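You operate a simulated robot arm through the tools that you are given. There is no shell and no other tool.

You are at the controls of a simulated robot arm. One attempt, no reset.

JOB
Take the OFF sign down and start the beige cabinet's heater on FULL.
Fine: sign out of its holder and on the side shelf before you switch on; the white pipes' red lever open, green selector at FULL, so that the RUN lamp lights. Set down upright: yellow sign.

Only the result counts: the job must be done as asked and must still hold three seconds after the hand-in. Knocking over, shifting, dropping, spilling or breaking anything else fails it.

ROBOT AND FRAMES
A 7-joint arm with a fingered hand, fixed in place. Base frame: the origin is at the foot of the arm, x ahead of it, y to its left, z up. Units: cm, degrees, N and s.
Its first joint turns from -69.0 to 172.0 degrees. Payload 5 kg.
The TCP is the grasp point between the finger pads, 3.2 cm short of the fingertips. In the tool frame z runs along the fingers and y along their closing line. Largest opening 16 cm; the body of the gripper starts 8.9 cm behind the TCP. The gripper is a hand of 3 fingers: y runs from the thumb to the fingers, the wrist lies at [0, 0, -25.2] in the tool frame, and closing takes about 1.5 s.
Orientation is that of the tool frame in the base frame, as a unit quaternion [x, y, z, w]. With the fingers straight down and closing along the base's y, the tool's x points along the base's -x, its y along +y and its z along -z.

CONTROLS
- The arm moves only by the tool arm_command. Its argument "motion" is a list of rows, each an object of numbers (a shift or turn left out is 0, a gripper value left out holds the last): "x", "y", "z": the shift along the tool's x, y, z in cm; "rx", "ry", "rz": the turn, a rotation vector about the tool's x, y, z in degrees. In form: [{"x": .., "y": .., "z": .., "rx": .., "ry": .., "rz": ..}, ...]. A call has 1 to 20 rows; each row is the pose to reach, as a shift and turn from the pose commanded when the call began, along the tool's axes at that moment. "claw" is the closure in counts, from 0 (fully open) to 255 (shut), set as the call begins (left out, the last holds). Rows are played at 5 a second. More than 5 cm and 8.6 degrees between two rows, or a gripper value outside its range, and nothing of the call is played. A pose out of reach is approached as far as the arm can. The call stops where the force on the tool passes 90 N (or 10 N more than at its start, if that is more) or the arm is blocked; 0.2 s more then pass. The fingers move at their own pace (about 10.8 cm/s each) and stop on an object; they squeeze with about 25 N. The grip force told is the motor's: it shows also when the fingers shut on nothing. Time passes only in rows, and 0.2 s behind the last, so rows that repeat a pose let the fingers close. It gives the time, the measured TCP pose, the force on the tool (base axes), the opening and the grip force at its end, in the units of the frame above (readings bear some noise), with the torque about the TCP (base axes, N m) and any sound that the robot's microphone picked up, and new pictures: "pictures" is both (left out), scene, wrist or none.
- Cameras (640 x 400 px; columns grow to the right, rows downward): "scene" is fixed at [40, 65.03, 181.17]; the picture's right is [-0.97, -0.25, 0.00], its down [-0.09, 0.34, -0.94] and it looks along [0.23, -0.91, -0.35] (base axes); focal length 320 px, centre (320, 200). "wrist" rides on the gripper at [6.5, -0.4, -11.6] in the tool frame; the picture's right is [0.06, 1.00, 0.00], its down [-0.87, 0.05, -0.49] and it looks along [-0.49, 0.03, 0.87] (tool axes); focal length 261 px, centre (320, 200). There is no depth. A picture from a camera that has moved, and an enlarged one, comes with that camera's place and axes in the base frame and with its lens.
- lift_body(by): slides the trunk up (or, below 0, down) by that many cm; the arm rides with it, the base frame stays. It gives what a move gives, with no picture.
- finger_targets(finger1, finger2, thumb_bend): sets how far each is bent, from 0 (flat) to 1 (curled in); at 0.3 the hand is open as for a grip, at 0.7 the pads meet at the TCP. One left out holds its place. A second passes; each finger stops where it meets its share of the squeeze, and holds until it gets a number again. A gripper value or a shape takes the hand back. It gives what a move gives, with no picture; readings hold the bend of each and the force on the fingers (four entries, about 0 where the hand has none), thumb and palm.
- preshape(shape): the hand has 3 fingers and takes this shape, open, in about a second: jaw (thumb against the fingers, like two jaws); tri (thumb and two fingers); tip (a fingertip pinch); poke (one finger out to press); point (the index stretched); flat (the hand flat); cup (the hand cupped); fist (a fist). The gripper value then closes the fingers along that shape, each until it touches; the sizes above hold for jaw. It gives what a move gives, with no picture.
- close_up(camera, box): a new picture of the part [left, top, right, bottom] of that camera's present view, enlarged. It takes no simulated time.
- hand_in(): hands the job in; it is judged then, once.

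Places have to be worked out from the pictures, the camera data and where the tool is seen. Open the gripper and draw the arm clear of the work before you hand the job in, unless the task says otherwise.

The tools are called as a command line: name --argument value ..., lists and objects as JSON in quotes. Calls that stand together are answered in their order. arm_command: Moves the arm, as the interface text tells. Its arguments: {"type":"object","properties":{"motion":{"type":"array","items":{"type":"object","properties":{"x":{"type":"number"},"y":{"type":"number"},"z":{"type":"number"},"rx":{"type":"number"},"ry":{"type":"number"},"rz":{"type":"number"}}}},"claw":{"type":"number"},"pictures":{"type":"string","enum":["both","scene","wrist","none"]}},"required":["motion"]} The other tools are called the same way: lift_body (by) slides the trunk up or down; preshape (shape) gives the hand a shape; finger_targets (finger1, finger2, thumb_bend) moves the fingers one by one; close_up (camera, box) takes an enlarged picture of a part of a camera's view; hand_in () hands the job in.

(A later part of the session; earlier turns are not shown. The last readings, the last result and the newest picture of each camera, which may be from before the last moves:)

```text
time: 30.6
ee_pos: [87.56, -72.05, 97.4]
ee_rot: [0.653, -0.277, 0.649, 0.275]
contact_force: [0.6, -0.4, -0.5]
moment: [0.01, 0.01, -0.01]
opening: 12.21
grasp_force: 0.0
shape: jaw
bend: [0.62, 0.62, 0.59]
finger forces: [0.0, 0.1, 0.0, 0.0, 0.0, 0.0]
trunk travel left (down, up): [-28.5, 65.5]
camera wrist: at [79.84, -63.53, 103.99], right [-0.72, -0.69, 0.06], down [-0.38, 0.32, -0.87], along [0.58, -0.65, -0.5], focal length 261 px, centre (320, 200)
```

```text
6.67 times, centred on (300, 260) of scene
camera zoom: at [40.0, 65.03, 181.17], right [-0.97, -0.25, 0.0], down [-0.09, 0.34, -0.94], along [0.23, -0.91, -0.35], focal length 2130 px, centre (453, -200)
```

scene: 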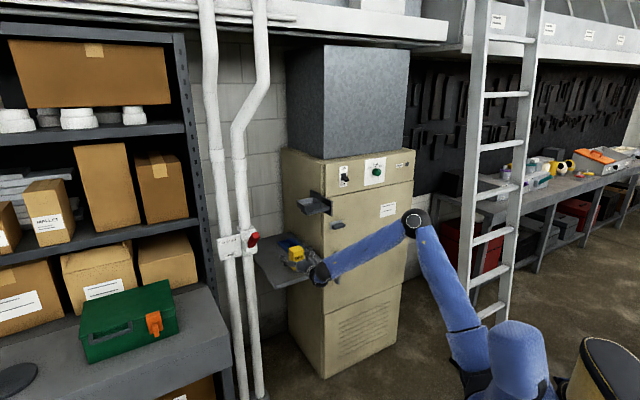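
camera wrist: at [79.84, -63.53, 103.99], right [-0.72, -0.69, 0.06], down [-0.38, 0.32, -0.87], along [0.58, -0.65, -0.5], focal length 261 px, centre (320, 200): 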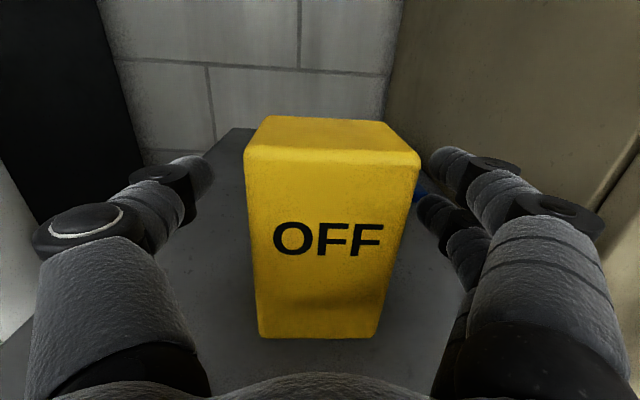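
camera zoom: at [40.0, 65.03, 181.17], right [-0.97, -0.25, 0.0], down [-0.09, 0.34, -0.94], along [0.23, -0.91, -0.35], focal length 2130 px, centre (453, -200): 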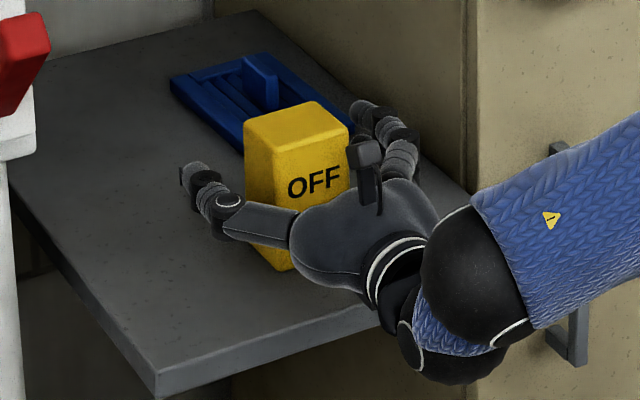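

The sign stands free between the open fingers. I withdraw straight back 16 cm.

arm_command --motion '[{"z": -1.5}, {"z": -3.5}, {"z": -6}, {"z": -9}, {"z": -12}, {"z": -14.5}, {"z": -16.5}, {"z": -16.5}]'

close_up --camera "scene" --box '[240, 210, 360, 300]'

```text
time: 32.4
ee_pos: [75.97, -60.32, 97.41]
ee_rot: [0.653, -0.278, 0.649, 0.276]
contact_force: [-0.3, -0.4, 0.3]
moment: [0.0, 0.0, -0.02]
opening: 12.22
grasp_force: 0.1
shape: jaw
bend: [0.62, 0.62, 0.59]
finger forces: [0.0, 0.0, 0.1, 0.1, 0.1, 0.0]
trunk travel left (down, up): [-28.5, 65.5]
camera wrist: at [68.3, -51.73, 104.11], right [-0.72, -0.69, 0.06], down [-0.38, 0.32, -0.87], along [0.58, -0.65, -0.5], focal length 261 px, centre (320, 200)
```

scene: 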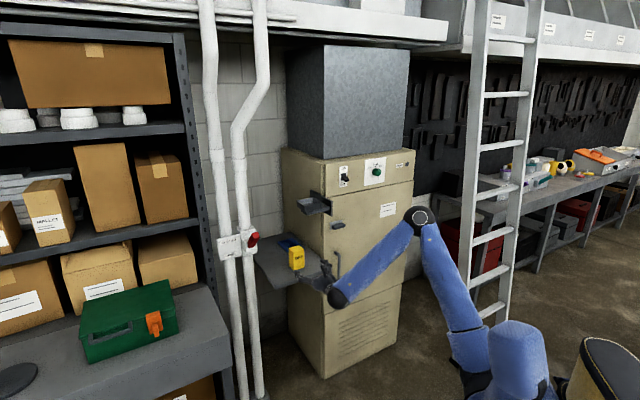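
wrist: 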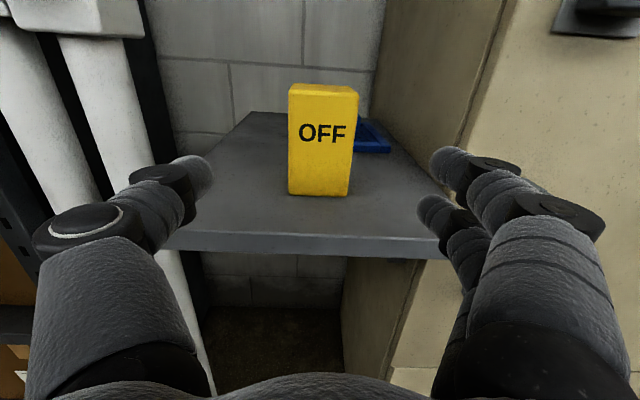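

```text
4.44 times, centred on (300, 255) of scene
camera zoom: at [40.0, 65.03, 181.17], right [-0.97, -0.25, 0.0], down [-0.09, 0.34, -0.94], along [0.23, -0.91, -0.35], focal length 1420 px, centre (409, -44)
```

zoom: 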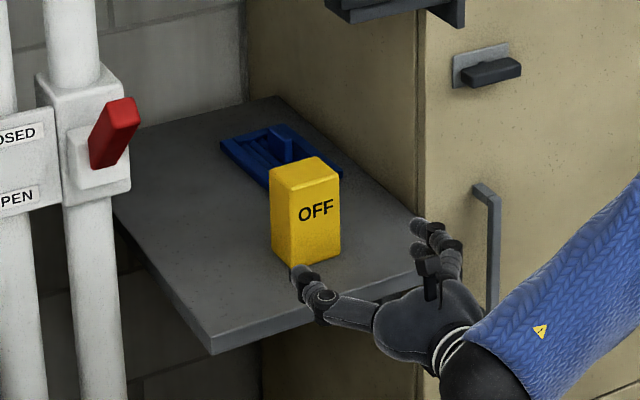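

The sign stands upright on the shelf, untouched by the fingers. Next is the red lever: I shift left and raise the trunk to look at it from the front.

arm_command --motion '[{"y": -2.5, "z": -0.5}, {"y": -6, "z": -1}, {"y": -10, "z": -1.5}, {"y": -14, "z": -1.5}, {"y": -16, "z": -1.5}]' --pictures "none"

lift_body --by 24

arm_command --motion '[{"x": 0}]'

```text
time: 33.6
ee_pos: [88.29, -53.08, 98.83]
ee_rot: [0.663, -0.268, 0.648, 0.261]
contact_force: [0.1, -0.2, 0.3]
moment: [0.05, 0.0, 0.02]
opening: 12.21
grasp_force: 0.1
shape: jaw
bend: [0.62, 0.62, 0.59]
finger forces: [0.0, 0.0, 0.0, 0.1, 0.0, 0.0]
out of reach, approached as far as the arm can: row 1, 2, 3, 4, 5
trunk travel left (down, up): [-28.5, 65.5]
```

```text
time: 36.1
ee_pos: [88.52, -53.1, 122.81]
ee_rot: [0.662, -0.268, 0.649, 0.262]
contact_force: [0.7, 0.8, 1.0]
moment: [-0.04, -0.03, -0.01]
opening: 12.2
grasp_force: 0.1
shape: jaw
bend: [0.62, 0.62, 0.59]
finger forces: [0.0, 0.1, 0.0, 0.1, 0.0, 0.0]
trunk travel left (down, up): [-52.5, 41.5]
```

```text
time: 36.5
ee_pos: [88.28, -53.05, 122.77]
ee_rot: [0.662, -0.269, 0.648, 0.263]
contact_force: [-0.2, -1.0, -0.4]
moment: [-0.02, -0.02, -0.03]
opening: 12.19
grasp_force: 0.0
shape: jaw
bend: [0.62, 0.62, 0.59]
finger forces: [0.0, 0.0, 0.1, 0.0, 0.0, 0.0]
trunk travel left (down, up): [-52.5, 41.5]
camera wrist: at [80.51, -44.91, 129.61], right [-0.69, -0.72, 0.06], down [-0.4, 0.32, -0.86], along [0.6, -0.62, -0.51], focal length 261 px, centre (320, 200)
```

scene: 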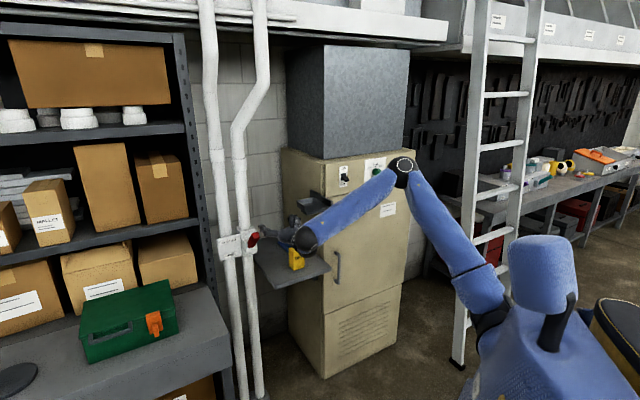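
wrist: 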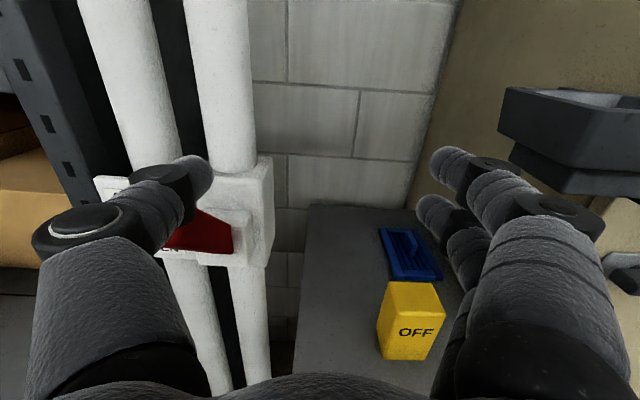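

I see the red lever just behind the thumb. Before going closer I look at it in enlarged views.

close_up --camera "wrist" --box '[90, 140, 290, 280]'

close_up --camera "scene" --box '[205, 210, 305, 280]'

```text
2.86 times, centred on (190, 210) of wrist
camera zoom: at [80.51, -44.91, 129.61], right [-0.69, -0.72, 0.06], down [-0.4, 0.32, -0.86], along [0.6, -0.62, -0.51], focal length 745 px, centre (691, 171)
```

zoom: 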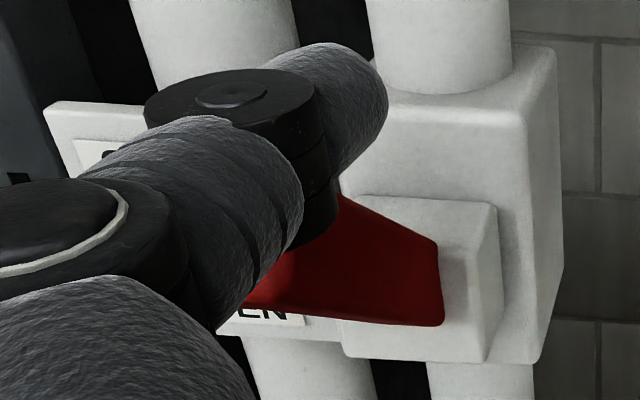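

```text
5.71 times, centred on (255, 245) of scene
camera zoom: at [40.0, 65.03, 181.17], right [-0.97, -0.25, 0.0], down [-0.09, 0.34, -0.94], along [0.23, -0.91, -0.35], focal length 1826 px, centre (691, -57)
```

zoom: 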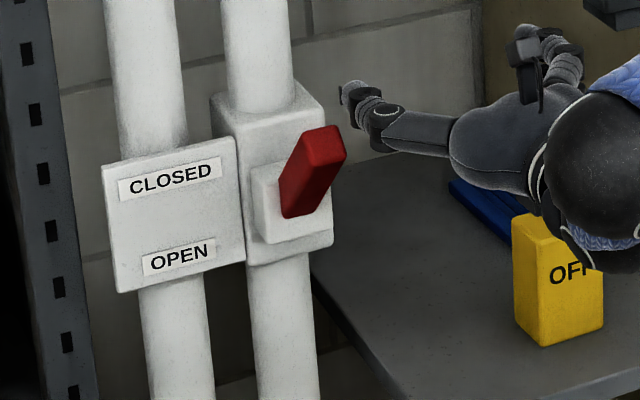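

The lever is a toggle: base near s=109.6, z=110, tip near s=101.4, z=119, r≈-36.5, tilted up about 45° at CLOSED, so it must be pushed down. I close the fingers, raise, then move left to hover above its tip.

arm_command --motion '[{"x": 0.5}, {"x": 2}, {"x": 4}, {"x": 6}, {"x": 7}, {"x": 7, "y": -2}, {"x": 7, "y": -4}, {"x": 7, "y": -6.5}, {"x": 7, "y": -9}, {"x": 7, "y": -10}, {"x": 7, "y": -10}]' --claw 255

close_up --camera "scene" --box '[205, 200, 305, 270]'

```text
time: 38.9
ee_pos: [96.4, -47.64, 130.26]
ee_rot: [0.666, -0.264, 0.65, 0.256]
contact_force: [0.7, -0.2, -0.7]
moment: [0.02, 0.01, -0.01]
opening: 0.02
grasp_force: 25.0
shape: jaw
bend: [0.65, 0.65, 0.67]
finger forces: [0.0, 0.0, 0.0, 0.1, 0.1, 0.0]
out of reach, approached as far as the arm can: row 8, 9, 10, 11
trunk travel left (down, up): [-52.5, 41.5]
camera wrist: at [88.38, -39.57, 137.17], right [-0.68, -0.73, 0.06], down [-0.41, 0.31, -0.86], along [0.6, -0.61, -0.51], focal length 261 px, centre (320, 200)
```

scene: 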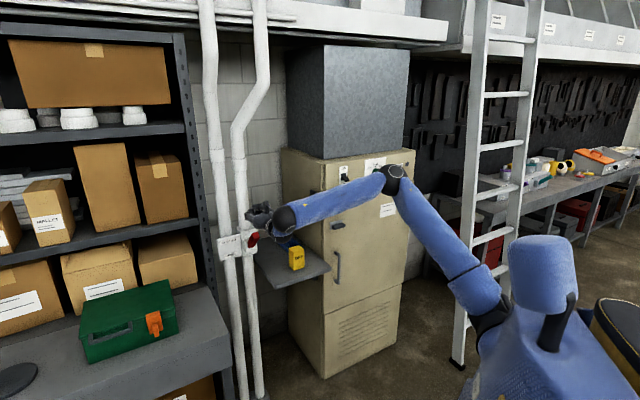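
wrist: 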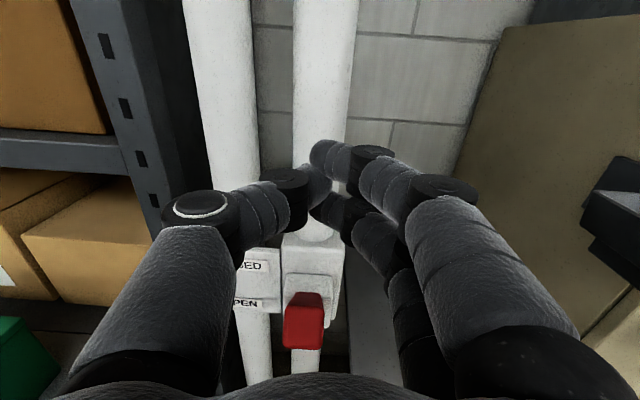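

```text
5.71 times, centred on (255, 235) of scene
camera zoom: at [40.0, 65.03, 181.17], right [-0.97, -0.25, 0.0], down [-0.09, 0.34, -0.94], along [0.23, -0.91, -0.35], focal length 1826 px, centre (691, 0)
```

zoom: 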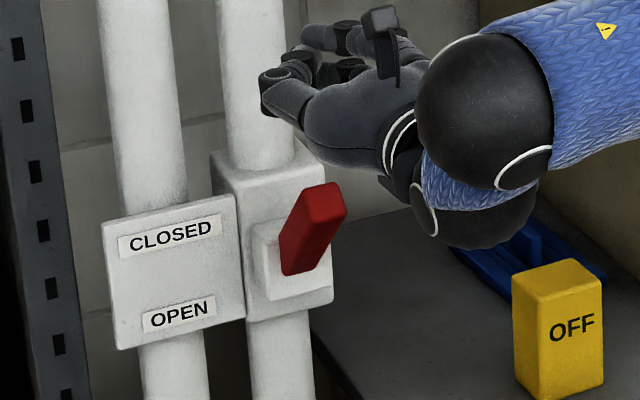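

The closed fingertips hover directly above the lever tip (TCP s≈101, r≈-36). I'll press down using the trunk slide, since it moves the hand straight down; first 6 cm to just above the lever.

lift_body --by -6

close_up --camera "wrist" --box '[220, 140, 420, 390]'

close_up --camera "scene" --box '[205, 200, 305, 270]'

```text
time: 39.9
ee_pos: [96.22, -47.69, 124.41]
ee_rot: [0.665, -0.265, 0.649, 0.258]
contact_force: [0.5, 0.8, -0.8]
moment: [0.01, 0.0, -0.01]
opening: 0.0
grasp_force: 24.8
shape: jaw
bend: [0.65, 0.65, 0.67]
finger forces: [0.0, 0.0, 0.0, 0.0, 0.0, 0.1]
trunk travel left (down, up): [-46.5, 47.5]
```

```text
1.60 times, centred on (320, 265) of wrist
camera zoom: at [88.32, -39.55, 131.23], right [-0.68, -0.73, 0.06], down [-0.41, 0.31, -0.86], along [0.6, -0.61, -0.51], focal length 417 px, centre (320, 96)
```

zoom: 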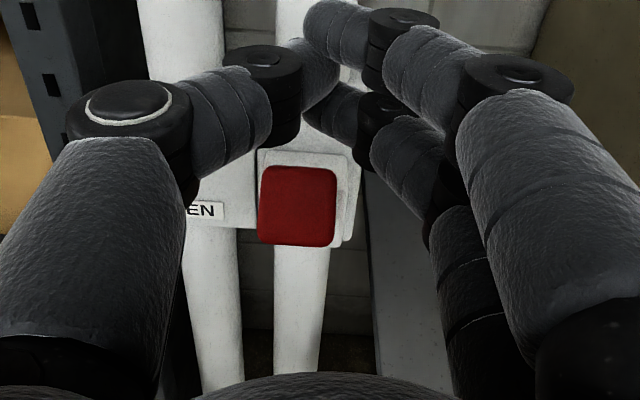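

```text
5.71 times, centred on (255, 235) of scene
camera zoom: at [40.0, 65.03, 181.17], right [-0.97, -0.25, 0.0], down [-0.09, 0.34, -0.94], along [0.23, -0.91, -0.35], focal length 1826 px, centre (691, 0)
```

zoom: 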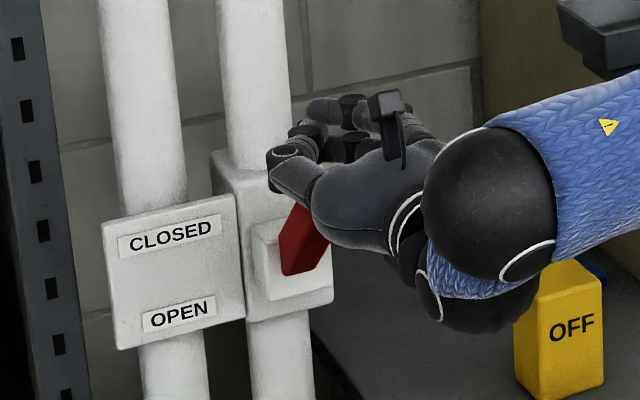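

The lever tip would end up under the hollow between thumb and fingers, so I want the fingertips themselves over it. I raise slightly, back off about 2.5 cm and yaw a few degrees left to ease the reach.

arm_command --motion '[{"x": 1, "rx": 2}, {"x": 1, "z": -0.7, "rx": 4}, {"x": 1, "z": -1.4, "rx": 6}, {"x": 1, "z": -2, "rx": 8}, {"x": 1, "z": -2.5, "rx": 8}, {"x": 1, "z": -2.5, "rx": 8}]'

```text
time: 41.3
ee_pos: [94.42, -46.09, 125.4]
ee_rot: [0.682, -0.219, 0.666, 0.21]
contact_force: [0.8, -0.7, -0.2]
moment: [0.02, 0.0, 0.0]
opening: 0.0
grasp_force: 25.1
shape: jaw
bend: [0.65, 0.65, 0.67]
finger forces: [0.0, 0.0, 0.1, 0.1, 0.0, 0.0]
trunk travel left (down, up): [-46.5, 47.5]
camera wrist: at [85.5, -39.14, 132.26], right [-0.58, -0.82, 0.06], down [-0.45, 0.26, -0.86], along [0.68, -0.52, -0.51], focal length 261 px, centre (320, 200)
```

scene: 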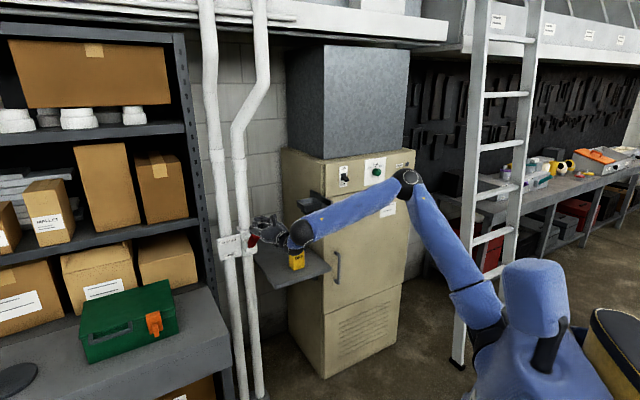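
wrist: 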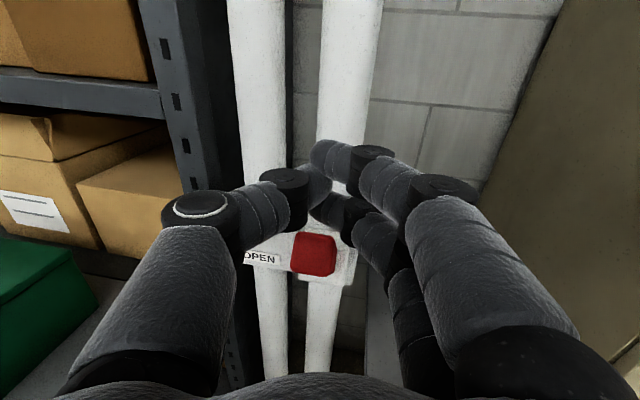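

With the yaw the arm reaches freely. The lever end is now about 2 cm ahead of TCP, right at the fingertips; I step 1.2 cm forward so the tips cover its upper corner, then start pressing down with the trunk.

arm_command --motion '[{"z": 0.6, "y": -0.3}, {"z": 1.2, "y": -0.7}, {"z": 1.2, "y": -0.7}]' --pictures "none"

lift_body --by -3

close_up --camera "wrist" --box '[220, 120, 420, 320]'

close_up --camera "scene" --box '[205, 200, 305, 270]'

```text
time: 42.1
ee_pos: [95.87, -46.07, 125.39]
ee_rot: [0.681, -0.219, 0.666, 0.21]
contact_force: [-0.6, 1.0, -0.6]
moment: [0.02, 0.0, 0.01]
opening: 0.01
grasp_force: 24.7
shape: jaw
bend: [0.65, 0.65, 0.67]
finger forces: [0.0, 0.1, 0.0, 0.1, 0.0, 0.0]
trunk travel left (down, up): [-46.5, 47.5]
```

```text
time: 42.9
ee_pos: [95.73, -45.9, 122.62]
ee_rot: [0.68, -0.219, 0.667, 0.211]
contact_force: [-6.9, 4.2, 8.8]
moment: [-0.04, 0.04, -0.03]
opening: 0.0
grasp_force: 25.0
shape: jaw
bend: [0.65, 0.66, 0.67]
finger forces: [0.0, 0.0, 0.0, 0.0, 0.1, 0.0]
trunk travel left (down, up): [-43.5, 50.5]
```

```text
2.00 times, centred on (320, 220) of wrist
camera zoom: at [86.76, -39.09, 129.42], right [-0.58, -0.82, 0.06], down [-0.45, 0.25, -0.86], along [0.69, -0.52, -0.51], focal length 521 px, centre (320, 160)
```

zoom: 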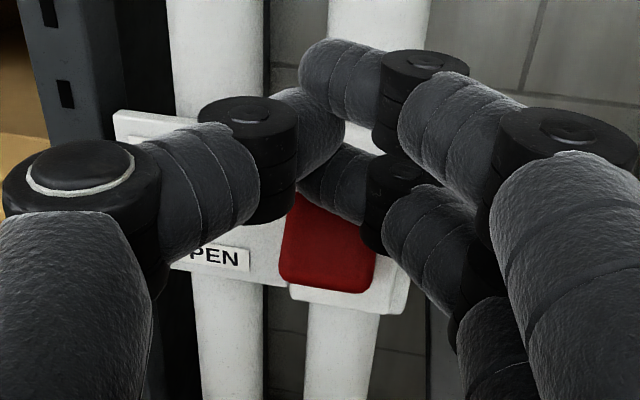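

```text
5.71 times, centred on (255, 235) of scene
camera zoom: at [40.0, 65.03, 181.17], right [-0.97, -0.25, 0.0], down [-0.09, 0.34, -0.94], along [0.23, -0.91, -0.35], focal length 1826 px, centre (691, 0)
```

zoom: 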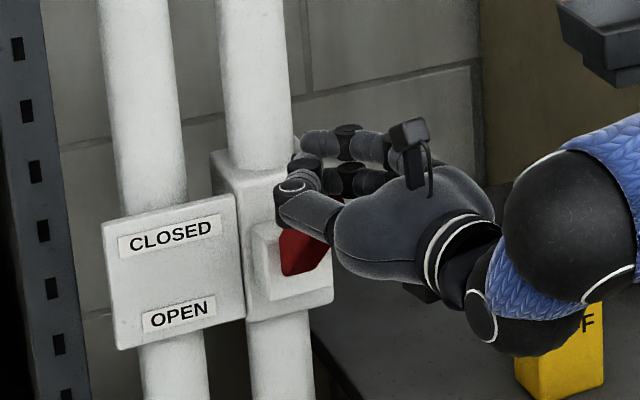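

The 8 N back/9 N up reaction means the fingertips bear on the lever's end face, along its axis, which won't turn it. I raise clear and try the "poke" shape so a single straight finger can lie over the lever's top.

lift_body --by 8

preshape --shape "poke"

arm_command --motion '[{"x": 0}]'

```text
time: 44.0
ee_pos: [96.02, -46.05, 130.3]
ee_rot: [0.682, -0.219, 0.665, 0.21]
contact_force: [-0.5, -0.6, -0.1]
moment: [-0.02, 0.02, 0.02]
opening: 0.02
grasp_force: 25.1
shape: jaw
bend: [0.65, 0.66, 0.67]
finger forces: [0.0, 0.0, 0.0, 0.1, 0.1, 0.0]
trunk travel left (down, up): [-51.5, 42.5]
```

```text
time: 44.9
ee_pos: [95.83, -46.06, 130.33]
ee_rot: [0.681, -0.219, 0.666, 0.211]
contact_force: [-0.5, 0.0, 0.3]
moment: [-0.03, -0.02, 0.02]
opening: 0.0
grasp_force: 0.1
shape: poke
bend: [0.95, 0.95, 1.0]
finger forces: [0.0, 0.0, 0.1, 0.0, 0.0, 0.0]
trunk travel left (down, up): [-51.5, 42.5]
```

```text
time: 45.3
ee_pos: [95.95, -46.13, 130.44]
ee_rot: [0.681, -0.219, 0.666, 0.21]
contact_force: [0.6, 0.9, 0.0]
moment: [0.04, 0.0, 0.01]
opening: 0.0
grasp_force: 0.0
shape: poke
bend: [0.95, 0.95, 1.0]
finger forces: [0.0, 0.0, 0.0, 0.0, 0.1, 0.0]
trunk travel left (down, up): [-51.5, 42.5]
camera wrist: at [86.9, -39.2, 137.23], right [-0.58, -0.82, 0.06], down [-0.45, 0.26, -0.86], along [0.68, -0.52, -0.51], focal length 261 px, centre (320, 200)
```

scene: 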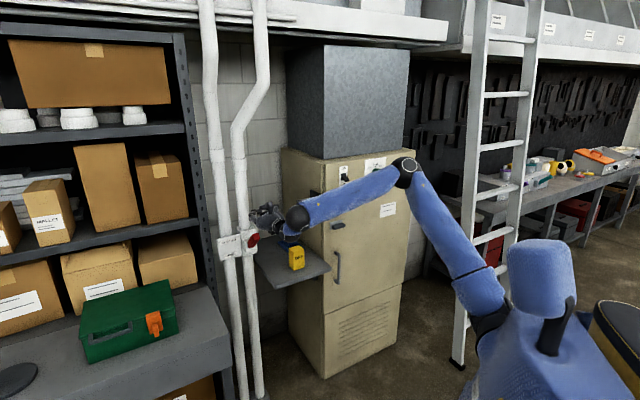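
wrist: 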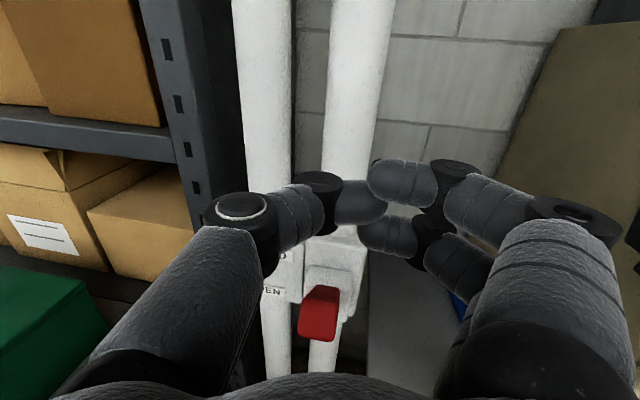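

"Poke" doesn't give a straight finger on this hand. Instead I go back to the jaw shape, close it, and pitch the hand 45° downward so the closed fingertips can press on the lever's top surface from above.

preshape --shape "jaw"

arm_command --motion '[{"x": 0.5, "ry": -7.5}, {"x": 1, "ry": -15}, {"x": 1.5, "ry": -22.5}, {"x": 2, "ry": -30}, {"x": 2, "ry": -37.5}, {"x": 2, "ry": -45}, {"x": 2, "ry": -45}, {"x": 2, "ry": -45}]' --claw 255

```text
time: 46.2
ee_pos: [95.93, -46.08, 130.48]
ee_rot: [0.682, -0.218, 0.666, 0.21]
contact_force: [-0.2, 0.5, 0.3]
moment: [-0.05, 0.01, -0.01]
opening: 15.98
grasp_force: 0.1
shape: jaw
bend: [0.3, 0.3, 0.3]
finger forces: [0.0, 0.0, 0.0, 0.0, 0.1, 0.1]
trunk travel left (down, up): [-51.5, 42.5]
```

```text
time: 48.0
ee_pos: [96.05, -46.09, 132.32]
ee_rot: [0.885, -0.281, 0.354, 0.11]
contact_force: [-0.1, 0.1, -0.1]
moment: [0.01, 0.0, 0.01]
opening: 0.0
grasp_force: 25.6
shape: jaw
bend: [0.65, 0.65, 0.67]
finger forces: [0.0, 0.1, 0.0, 0.0, 0.0, 0.0]
trunk travel left (down, up): [-51.5, 42.5]
camera wrist: at [93.66, -44.03, 145.22], right [-0.54, -0.84, 0.04], down [-0.82, 0.52, -0.24], along [0.18, -0.16, -0.97], focal length 261 px, centre (320, 200)
```

scene: 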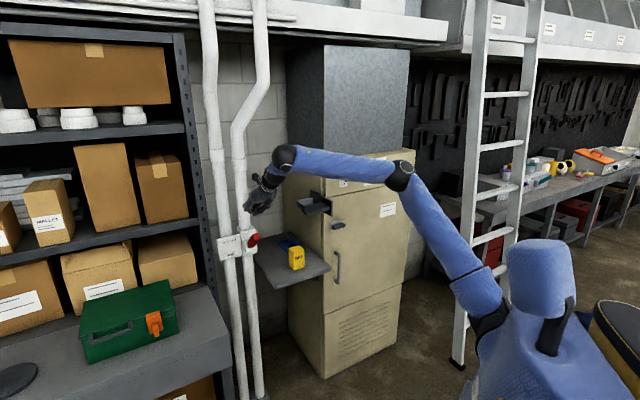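
wrist: 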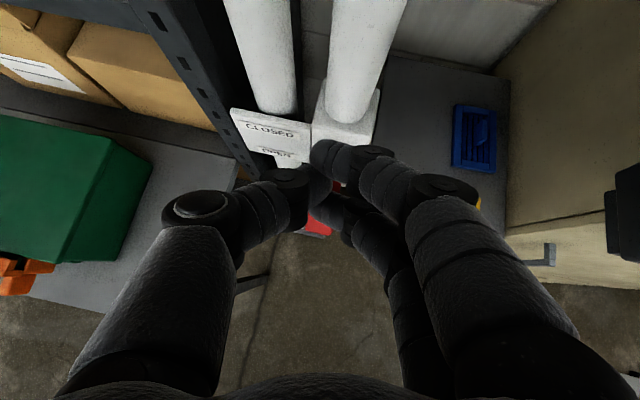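

The pitch works. The lower fingertip is at about s=101, r=-37, 10 cm above the lever. I shift about 3 cm inward and 0.7 cm right so it sits over the lever's top surface, then descend with the trunk.

arm_command --motion '[{"x": 1.06, "y": 0.64, "z": 1.0}, {"x": 2.12, "y": 1.27, "z": 2.0}, {"x": 2.12, "y": 1.27, "z": 2.0}]' --pictures "none"

lift_body --by -8

close_up --camera "wrist" --box '[220, 80, 420, 280]'

close_up --camera "scene" --box '[205, 180, 305, 260]'

```text
time: 48.8
ee_pos: [97.64, -48.72, 132.39]
ee_rot: [0.885, -0.281, 0.354, 0.109]
contact_force: [0.1, 0.1, 0.1]
moment: [0.01, 0.0, -0.02]
opening: 0.0
grasp_force: 25.0
shape: jaw
bend: [0.65, 0.65, 0.67]
finger forces: [0.0, 0.0, 0.1, 0.0, 0.0, 0.0]
trunk travel left (down, up): [-51.5, 42.5]
```

```text
time: 50.0
ee_pos: [97.6, -48.68, 124.43]
ee_rot: [0.885, -0.282, 0.354, 0.11]
contact_force: [0.5, 0.1, -0.1]
moment: [-0.03, -0.01, -0.05]
opening: 0.01
grasp_force: 24.7
shape: jaw
bend: [0.65, 0.65, 0.67]
finger forces: [0.0, 0.1, 0.1, 0.1, 0.0, 0.0]
trunk travel left (down, up): [-43.5, 50.5]
```

```text
2.00 times, centred on (320, 180) of wrist
camera zoom: at [95.18, -46.61, 137.35], right [-0.54, -0.84, 0.04], down [-0.82, 0.52, -0.24], along [0.19, -0.16, -0.97], focal length 521 px, centre (320, 240)
```

zoom: 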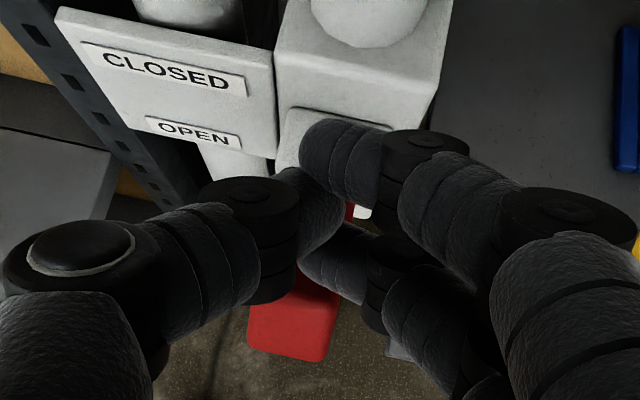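

```text
5.00 times, centred on (255, 220) of scene
camera zoom: at [40.0, 65.03, 181.17], right [-0.97, -0.25, 0.0], down [-0.09, 0.34, -0.94], along [0.23, -0.91, -0.35], focal length 1598 px, centre (645, 100)
```

zoom: 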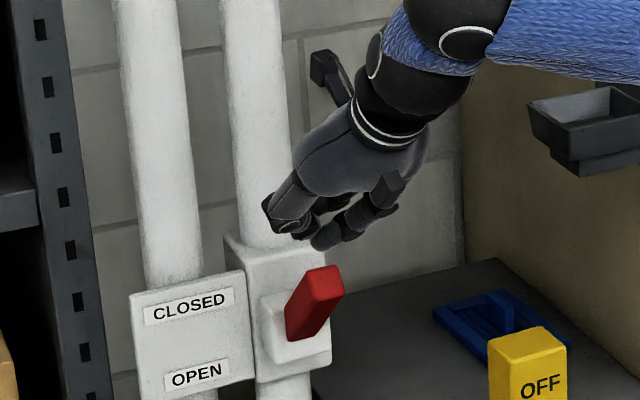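

No contact yet; the fingertip is above the lever's upper surface and inward of its tip. I keep lowering in small steps and watch the force.

lift_body --by -2.5

lift_body --by -1.5

```text
time: 50.7
ee_pos: [97.61, -48.68, 121.91]
ee_rot: [0.884, -0.283, 0.355, 0.11]
contact_force: [0.1, 0.1, -0.2]
moment: [0.01, -0.02, 0.03]
opening: 0.0
grasp_force: 24.8
shape: jaw
bend: [0.65, 0.65, 0.67]
finger forces: [0.0, 0.1, 0.1, 0.0, 0.0, 0.0]
trunk travel left (down, up): [-41.0, 53.0]
```

```text
time: 51.3
ee_pos: [97.62, -48.76, 120.39]
ee_rot: [0.885, -0.281, 0.354, 0.11]
contact_force: [-0.4, 0.5, 0.9]
moment: [0.01, 0.01, 0.01]
opening: 0.0
grasp_force: 25.0
shape: jaw
bend: [0.65, 0.65, 0.67]
finger forces: [0.1, 0.0, 0.0, 0.0, 0.1, 0.0]
trunk travel left (down, up): [-39.5, 54.5]
```

Still almost no force at z=120.4; contact should be imminent. I lower another 2 cm and look.

lift_body --by -2

close_up --camera "wrist" --box '[220, 80, 420, 280]'

close_up --camera "scene" --box '[205, 180, 305, 260]'

```text
time: 52.0
ee_pos: [97.54, -48.65, 118.38]
ee_rot: [0.885, -0.282, 0.354, 0.11]
contact_force: [0.3, -0.1, 1.4]
moment: [0.0, 0.0, -0.03]
opening: 0.0
grasp_force: 24.5
shape: jaw
bend: [0.65, 0.65, 0.67]
finger forces: [0.1, 0.1, 0.1, 0.0, 0.0, 0.0]
trunk travel left (down, up): [-37.5, 56.5]
```

```text
2.00 times, centred on (320, 180) of wrist
camera zoom: at [95.19, -46.61, 131.31], right [-0.54, -0.84, 0.04], down [-0.82, 0.52, -0.24], along [0.18, -0.16, -0.97], focal length 521 px, centre (320, 240)
```

zoom: 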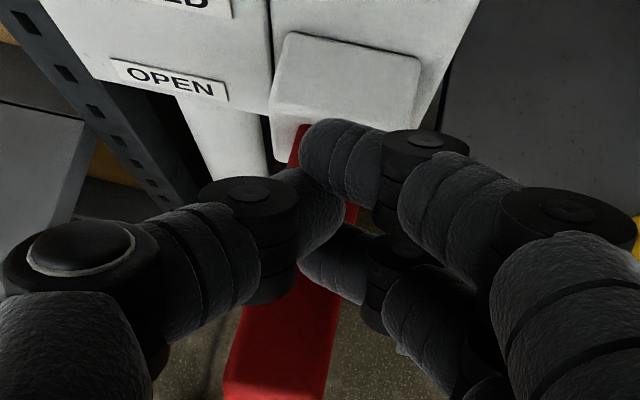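

```text
5.00 times, centred on (255, 220) of scene
camera zoom: at [40.0, 65.03, 181.17], right [-0.97, -0.25, 0.0], down [-0.09, 0.34, -0.94], along [0.23, -0.91, -0.35], focal length 1598 px, centre (645, 100)
```

zoom: 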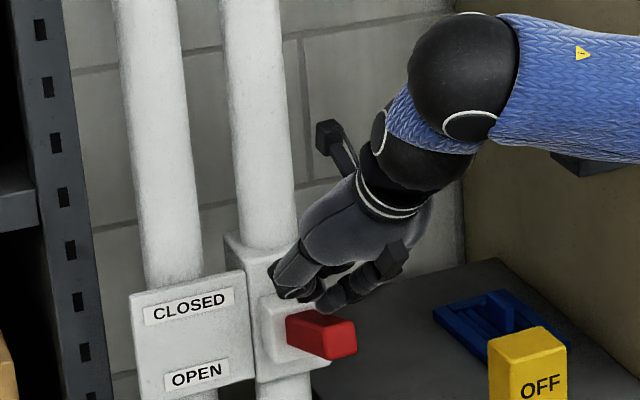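

The lever is turning easily (only ~1.5 N) and is now roughly horizontal. I continue pressing down in 2 cm steps.

lift_body --by -2.5

lift_body --by -2

close_up --camera "scene" --box '[205, 190, 305, 270]'

close_up --camera "wrist" --box '[220, 80, 420, 280]'

```text
time: 52.7
ee_pos: [97.58, -48.69, 115.89]
ee_rot: [0.885, -0.282, 0.354, 0.11]
contact_force: [-0.1, 0.1, 0.2]
moment: [0.02, 0.01, 0.0]
opening: 0.0
grasp_force: 24.8
shape: jaw
bend: [0.65, 0.65, 0.67]
finger forces: [0.0, 0.1, 0.1, 0.0, 0.0, 0.0]
trunk travel left (down, up): [-35.0, 59.0]
```

```text
time: 53.4
ee_pos: [97.51, -48.84, 114.08]
ee_rot: [0.884, -0.283, 0.355, 0.11]
contact_force: [-0.4, -0.4, 7.9]
moment: [-0.02, -0.01, 0.0]
opening: 0.0
grasp_force: 25.2
shape: jaw
bend: [0.65, 0.67, 0.67]
finger forces: [0.0, 0.0, 0.0, 0.1, 0.0, 0.0]
trunk travel left (down, up): [-33.0, 61.0]
```

```text
5.00 times, centred on (255, 230) of scene
camera zoom: at [40.0, 65.03, 181.17], right [-0.97, -0.25, 0.0], down [-0.09, 0.34, -0.94], along [0.23, -0.91, -0.35], focal length 1598 px, centre (645, 50)
```

zoom: 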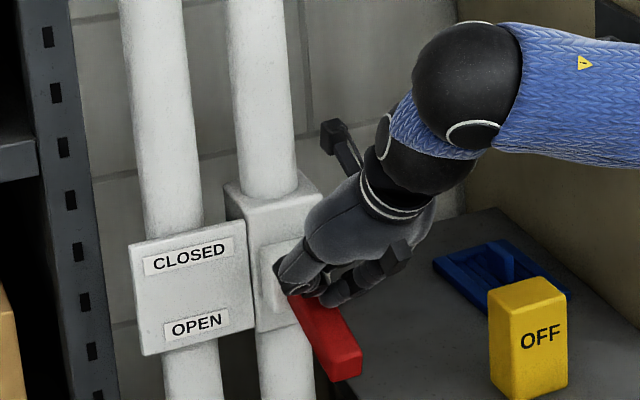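

```text
2.00 times, centred on (320, 180) of wrist
camera zoom: at [95.11, -46.59, 126.95], right [-0.54, -0.84, 0.04], down [-0.82, 0.52, -0.24], along [0.19, -0.16, -0.97], focal length 521 px, centre (320, 240)
```

zoom: 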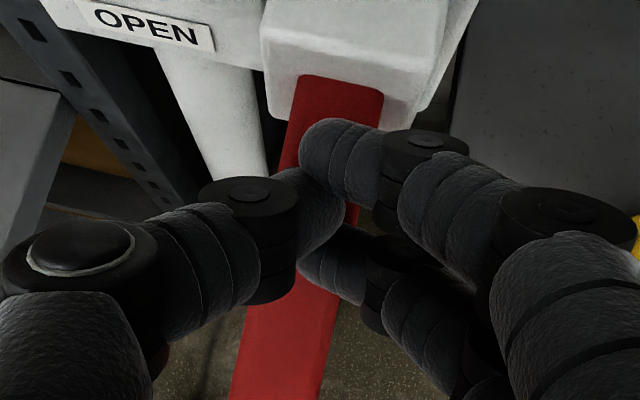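

The lever is now pointing down toward OPEN and the force rose to 8 N, suggesting its stop. I press 0.7 cm more to confirm.

lift_body --by -0.7

close_up --camera "scene" --box '[205, 190, 305, 270]'

```text
time: 53.9
ee_pos: [97.33, -48.6, 113.88]
ee_rot: [0.884, -0.282, 0.357, 0.11]
contact_force: [0.8, -4.1, 34.5]
moment: [-0.2, -0.44, 0.02]
opening: 0.0
grasp_force: 25.0
shape: jaw
bend: [0.65, 0.7, 0.67]
finger forces: [0.0, 49.6, 0.0, 0.0, 0.1, 0.1]
trunk travel left (down, up): [-32.3, 61.7]
```

```text
5.00 times, centred on (255, 230) of scene
camera zoom: at [40.0, 65.03, 181.17], right [-0.97, -0.25, 0.0], down [-0.09, 0.34, -0.94], along [0.23, -0.91, -0.35], focal length 1598 px, centre (645, 50)
```

zoom: 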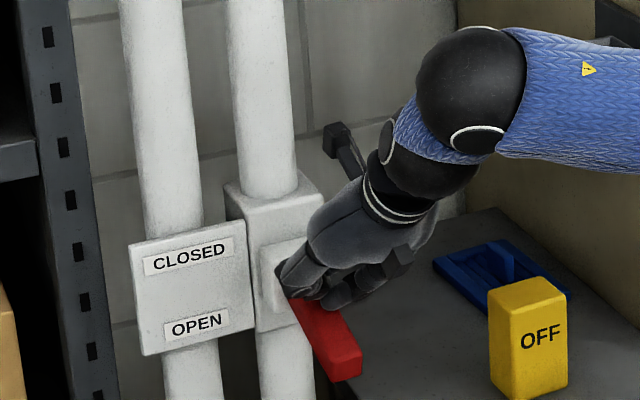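

Force jumped to 34 N without further lever motion, so it is at its OPEN stop. I raise the hand straight up off the lever.

lift_body --by 18

close_up --camera "scene" --box '[205, 190, 305, 270]'

```text
time: 55.9
ee_pos: [97.63, -48.78, 131.08]
ee_rot: [0.884, -0.283, 0.354, 0.11]
contact_force: [-0.1, -1.2, -0.5]
moment: [-0.01, 0.0, -0.02]
opening: 0.0
grasp_force: 24.9
shape: jaw
bend: [0.65, 0.66, 0.67]
finger forces: [0.1, 0.1, 0.0, 0.0, 0.0, 0.0]
trunk travel left (down, up): [-50.3, 43.7]
```

```text
5.00 times, centred on (255, 230) of scene
camera zoom: at [40.0, 65.03, 181.17], right [-0.97, -0.25, 0.0], down [-0.09, 0.34, -0.94], along [0.23, -0.91, -0.35], focal length 1598 px, centre (645, 50)
```

zoom: 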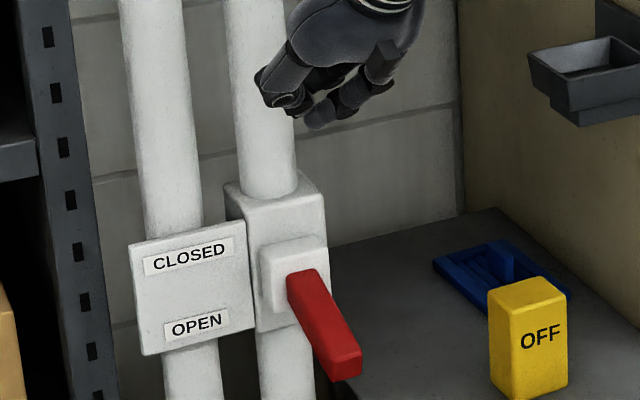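

The lever stays at OPEN and the sign and blue item are undisturbed. Now I retreat, level the hand again facing the cabinet, and raise the trunk for the panel work.

arm_command --motion '[{"x": -0.5, "y": 0.78, "z": -1.63, "rx": -1.72, "ry": 7.73, "rz": 0.69}, {"x": -1.0, "y": 1.56, "z": -3.26, "rx": -3.43, "ry": 15.45, "rz": 1.38}, {"x": -1.5, "y": 2.34, "z": -4.89, "rx": -5.15, "ry": 23.2, "rz": 2.08}, {"x": -2.0, "y": 3.1, "z": -6.52, "rx": -6.87, "ry": 30.9, "rz": 2.77}, {"x": -2.5, "y": 3.9, "z": -8.15, "rx": -8.58, "ry": 38.6, "rz": 3.46}, {"x": -3.02, "y": 4.67, "z": -9.78, "rx": -10.3, "ry": 46.35, "rz": 4.15}, {"x": -3.02, "y": 4.67, "z": -9.78, "rx": -10.3, "ry": 46.35, "rz": 4.15}]' --pictures "none"

lift_body --by 12

```text
time: 57.5
ee_pos: [88.43, -50.41, 136.56]
ee_rot: [0.655, -0.27, 0.652, 0.269]
contact_force: [0.5, -0.5, 0.0]
moment: [-0.03, 0.0, -0.01]
opening: 0.02
grasp_force: 25.0
shape: jaw
bend: [0.65, 0.66, 0.67]
finger forces: [0.1, 0.0, 0.0, 0.0, 0.1, 0.0]
out of reach, approached as far as the arm can: row 6, 7
trunk travel left (down, up): [-50.3, 43.7]
```

```text
time: 59.0
ee_pos: [88.26, -50.48, 148.57]
ee_rot: [0.655, -0.271, 0.652, 0.27]
contact_force: [-0.3, -0.4, -0.6]
moment: [0.0, 0.02, 0.04]
opening: 0.0
grasp_force: 25.1
shape: jaw
bend: [0.65, 0.66, 0.67]
finger forces: [0.1, 0.0, 0.0, 0.0, 0.0, 0.0]
trunk travel left (down, up): [-62.3, 31.7]
```

TCP at s≈98, r≈-28, z≈148.6, above the tray and panel level. I sweep right in front of the cabinet toward the selector.

arm_command --motion '[{"y": 4, "z": -1}, {"y": 8.5, "z": -2}, {"y": 13, "z": -3}, {"y": 17.5, "z": -3}, {"y": 22, "z": -3}, {"y": 26.5, "z": -3}, {"y": 31, "z": -3}, {"y": 35.5, "z": -3}, {"y": 40, "z": -3}, {"y": 44.5, "z": -3}, {"y": 49, "z": -3}, {"y": 53.5, "z": -3}, {"y": 57, "z": -3}, {"y": 57, "z": -3}]'

```text
time: 62.0
ee_pos: [45.93, -88.91, 148.71]
ee_rot: [0.655, -0.271, 0.652, 0.269]
contact_force: [-0.4, 0.0, 0.0]
moment: [0.02, 0.02, 0.0]
opening: 0.01
grasp_force: 25.1
shape: jaw
bend: [0.65, 0.66, 0.67]
finger forces: [0.0, 0.0, 0.0, 0.1, 0.1, 0.0]
trunk travel left (down, up): [-62.3, 31.7]
camera wrist: at [38.18, -80.51, 155.34], right [-0.7, -0.71, 0.06], down [-0.39, 0.31, -0.87], along [0.59, -0.63, -0.49], focal length 261 px, centre (320, 200)
```

scene: 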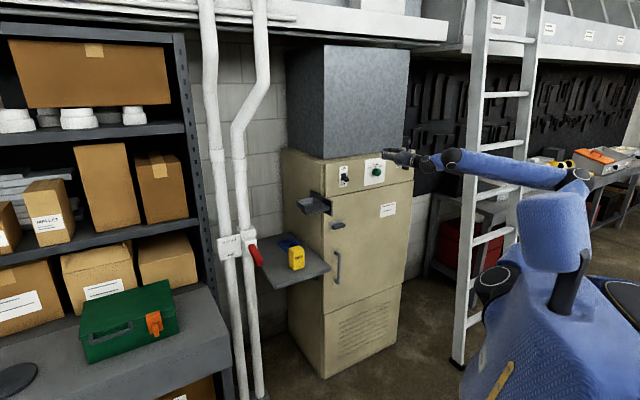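
wrist: 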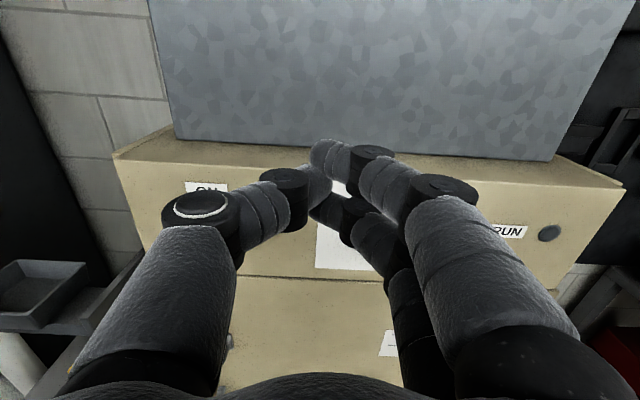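

The panel is square ahead, with the RUN lamp dark at right. The closed fingers hide the selector, so I open them to about 9 cm to see it.

arm_command --motion '[{"x": -2}, {"x": -4}, {"x": -4}, {"x": -4}, {"x": -4}, {"x": -4}, {"x": -4}]' --claw 80

close_up --camera "wrist" --box '[210, 120, 430, 270]'

close_up --camera "scene" --box '[335, 145, 415, 195]'

```text
time: 63.6
ee_pos: [45.99, -88.78, 144.82]
ee_rot: [0.654, -0.27, 0.653, 0.269]
contact_force: [-0.1, 0.2, 0.4]
moment: [-0.02, 0.01, -0.02]
opening: 10.91
grasp_force: 0.1
shape: jaw
bend: [0.68, 0.68, 0.65]
finger forces: [0.0, 0.0, 0.0, 0.0, 0.1, 0.0]
trunk travel left (down, up): [-62.3, 31.7]
camera wrist: at [38.07, -80.42, 151.44], right [-0.7, -0.71, 0.06], down [-0.39, 0.31, -0.87], along [0.59, -0.63, -0.49], focal length 261 px, centre (320, 200)
```

scene: 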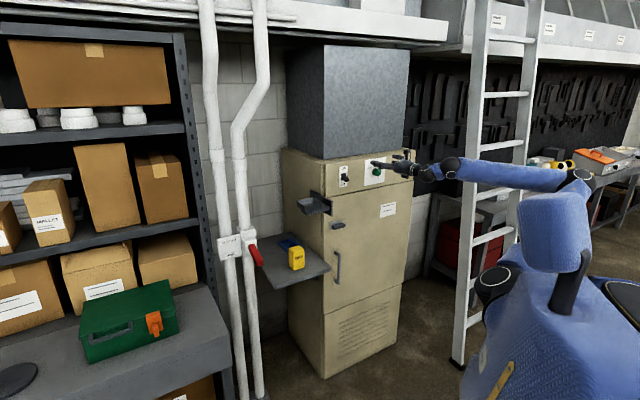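
wrist: 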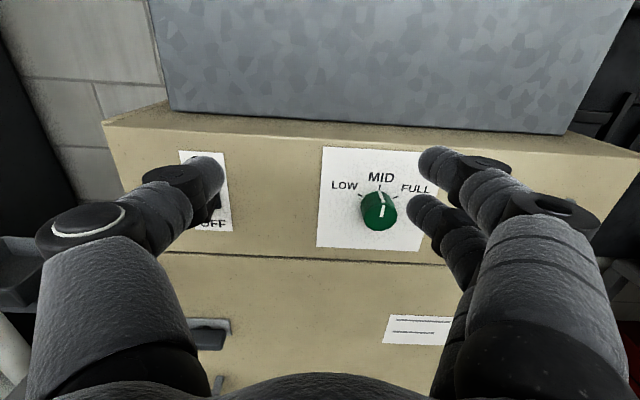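

```text
2.67 times, centred on (320, 195) of wrist
camera zoom: at [38.07, -80.42, 151.44], right [-0.7, -0.71, 0.06], down [-0.39, 0.31, -0.87], along [0.59, -0.63, -0.49], focal length 695 px, centre (320, 213)
```

zoom: 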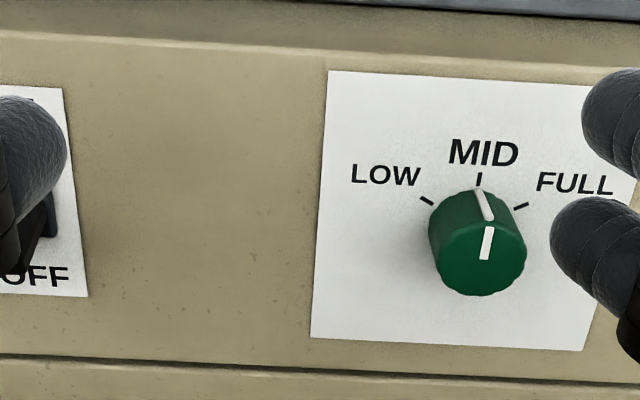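

```text
8.00 times, centred on (375, 170) of scene
camera zoom: at [40.0, 65.03, 181.17], right [-0.97, -0.25, 0.0], down [-0.09, 0.34, -0.94], along [0.23, -0.91, -0.35], focal length 2556 px, centre (-120, 440)
```

zoom: 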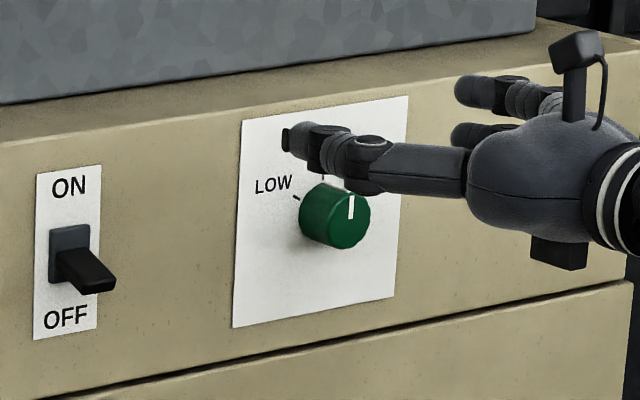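

The selector clearly points at MID; the FULL mark is about 60° clockwise. Its axis is at tool offset (x -9.7, y +7.7), knob front 13.9 cm ahead, diameter about 3.9 cm and protruding about 3 cm. I align with it at a standoff.

arm_command --motion '[{"x": -3, "y": 2.5, "z": 1}, {"x": -6, "y": 5, "z": 2}, {"x": -8.5, "y": 7, "z": 3}, {"x": -9.7, "y": 7.7, "z": 4.5}, {"x": -9.7, "y": 7.7, "z": 4.5}]'

close_up --camera "wrist" --box '[210, 80, 430, 230]'

close_up --camera "scene" --box '[335, 145, 415, 195]'

```text
time: 64.8
ee_pos: [43.61, -97.52, 135.04]
ee_rot: [0.654, -0.271, 0.653, 0.27]
contact_force: [-0.4, 0.3, 0.3]
moment: [0.05, 0.02, 0.01]
opening: 10.97
grasp_force: 0.2
shape: jaw
bend: [0.68, 0.68, 0.65]
finger forces: [0.0, 0.1, 0.0, 0.1, 0.0, 0.0]
trunk travel left (down, up): [-62.3, 31.7]
camera wrist: at [35.77, -89.12, 141.61], right [-0.7, -0.71, 0.06], down [-0.39, 0.31, -0.87], along [0.59, -0.63, -0.49], focal length 261 px, centre (320, 200)
```

scene: 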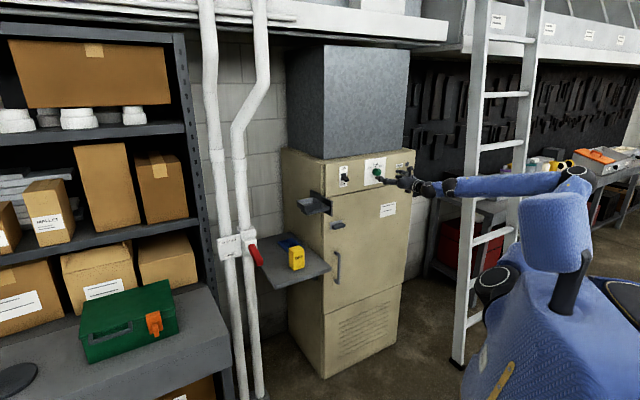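
wrist: 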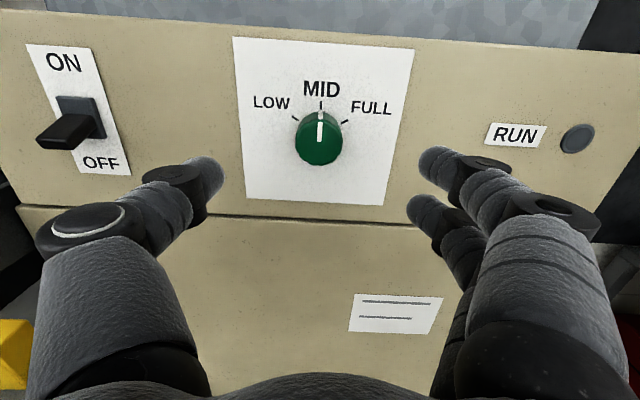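

```text
2.67 times, centred on (320, 155) of wrist
camera zoom: at [35.77, -89.12, 141.61], right [-0.7, -0.71, 0.06], down [-0.39, 0.31, -0.87], along [0.59, -0.63, -0.49], focal length 695 px, centre (320, 320)
```

zoom: 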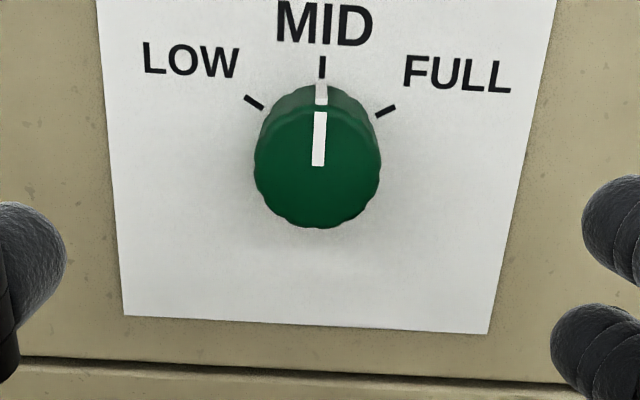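

```text
8.00 times, centred on (375, 170) of scene
camera zoom: at [40.0, 65.03, 181.17], right [-0.97, -0.25, 0.0], down [-0.09, 0.34, -0.94], along [0.23, -0.91, -0.35], focal length 2556 px, centre (-120, 440)
```

zoom: 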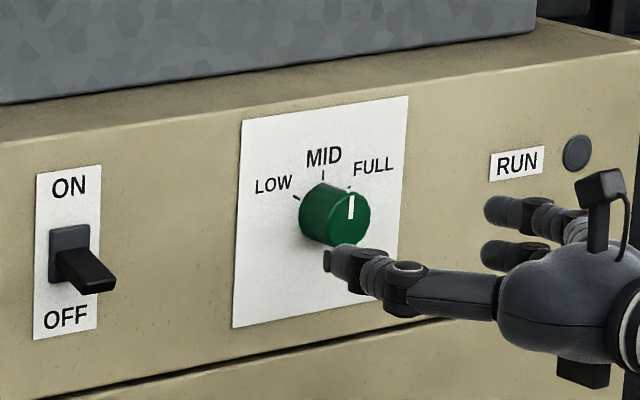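

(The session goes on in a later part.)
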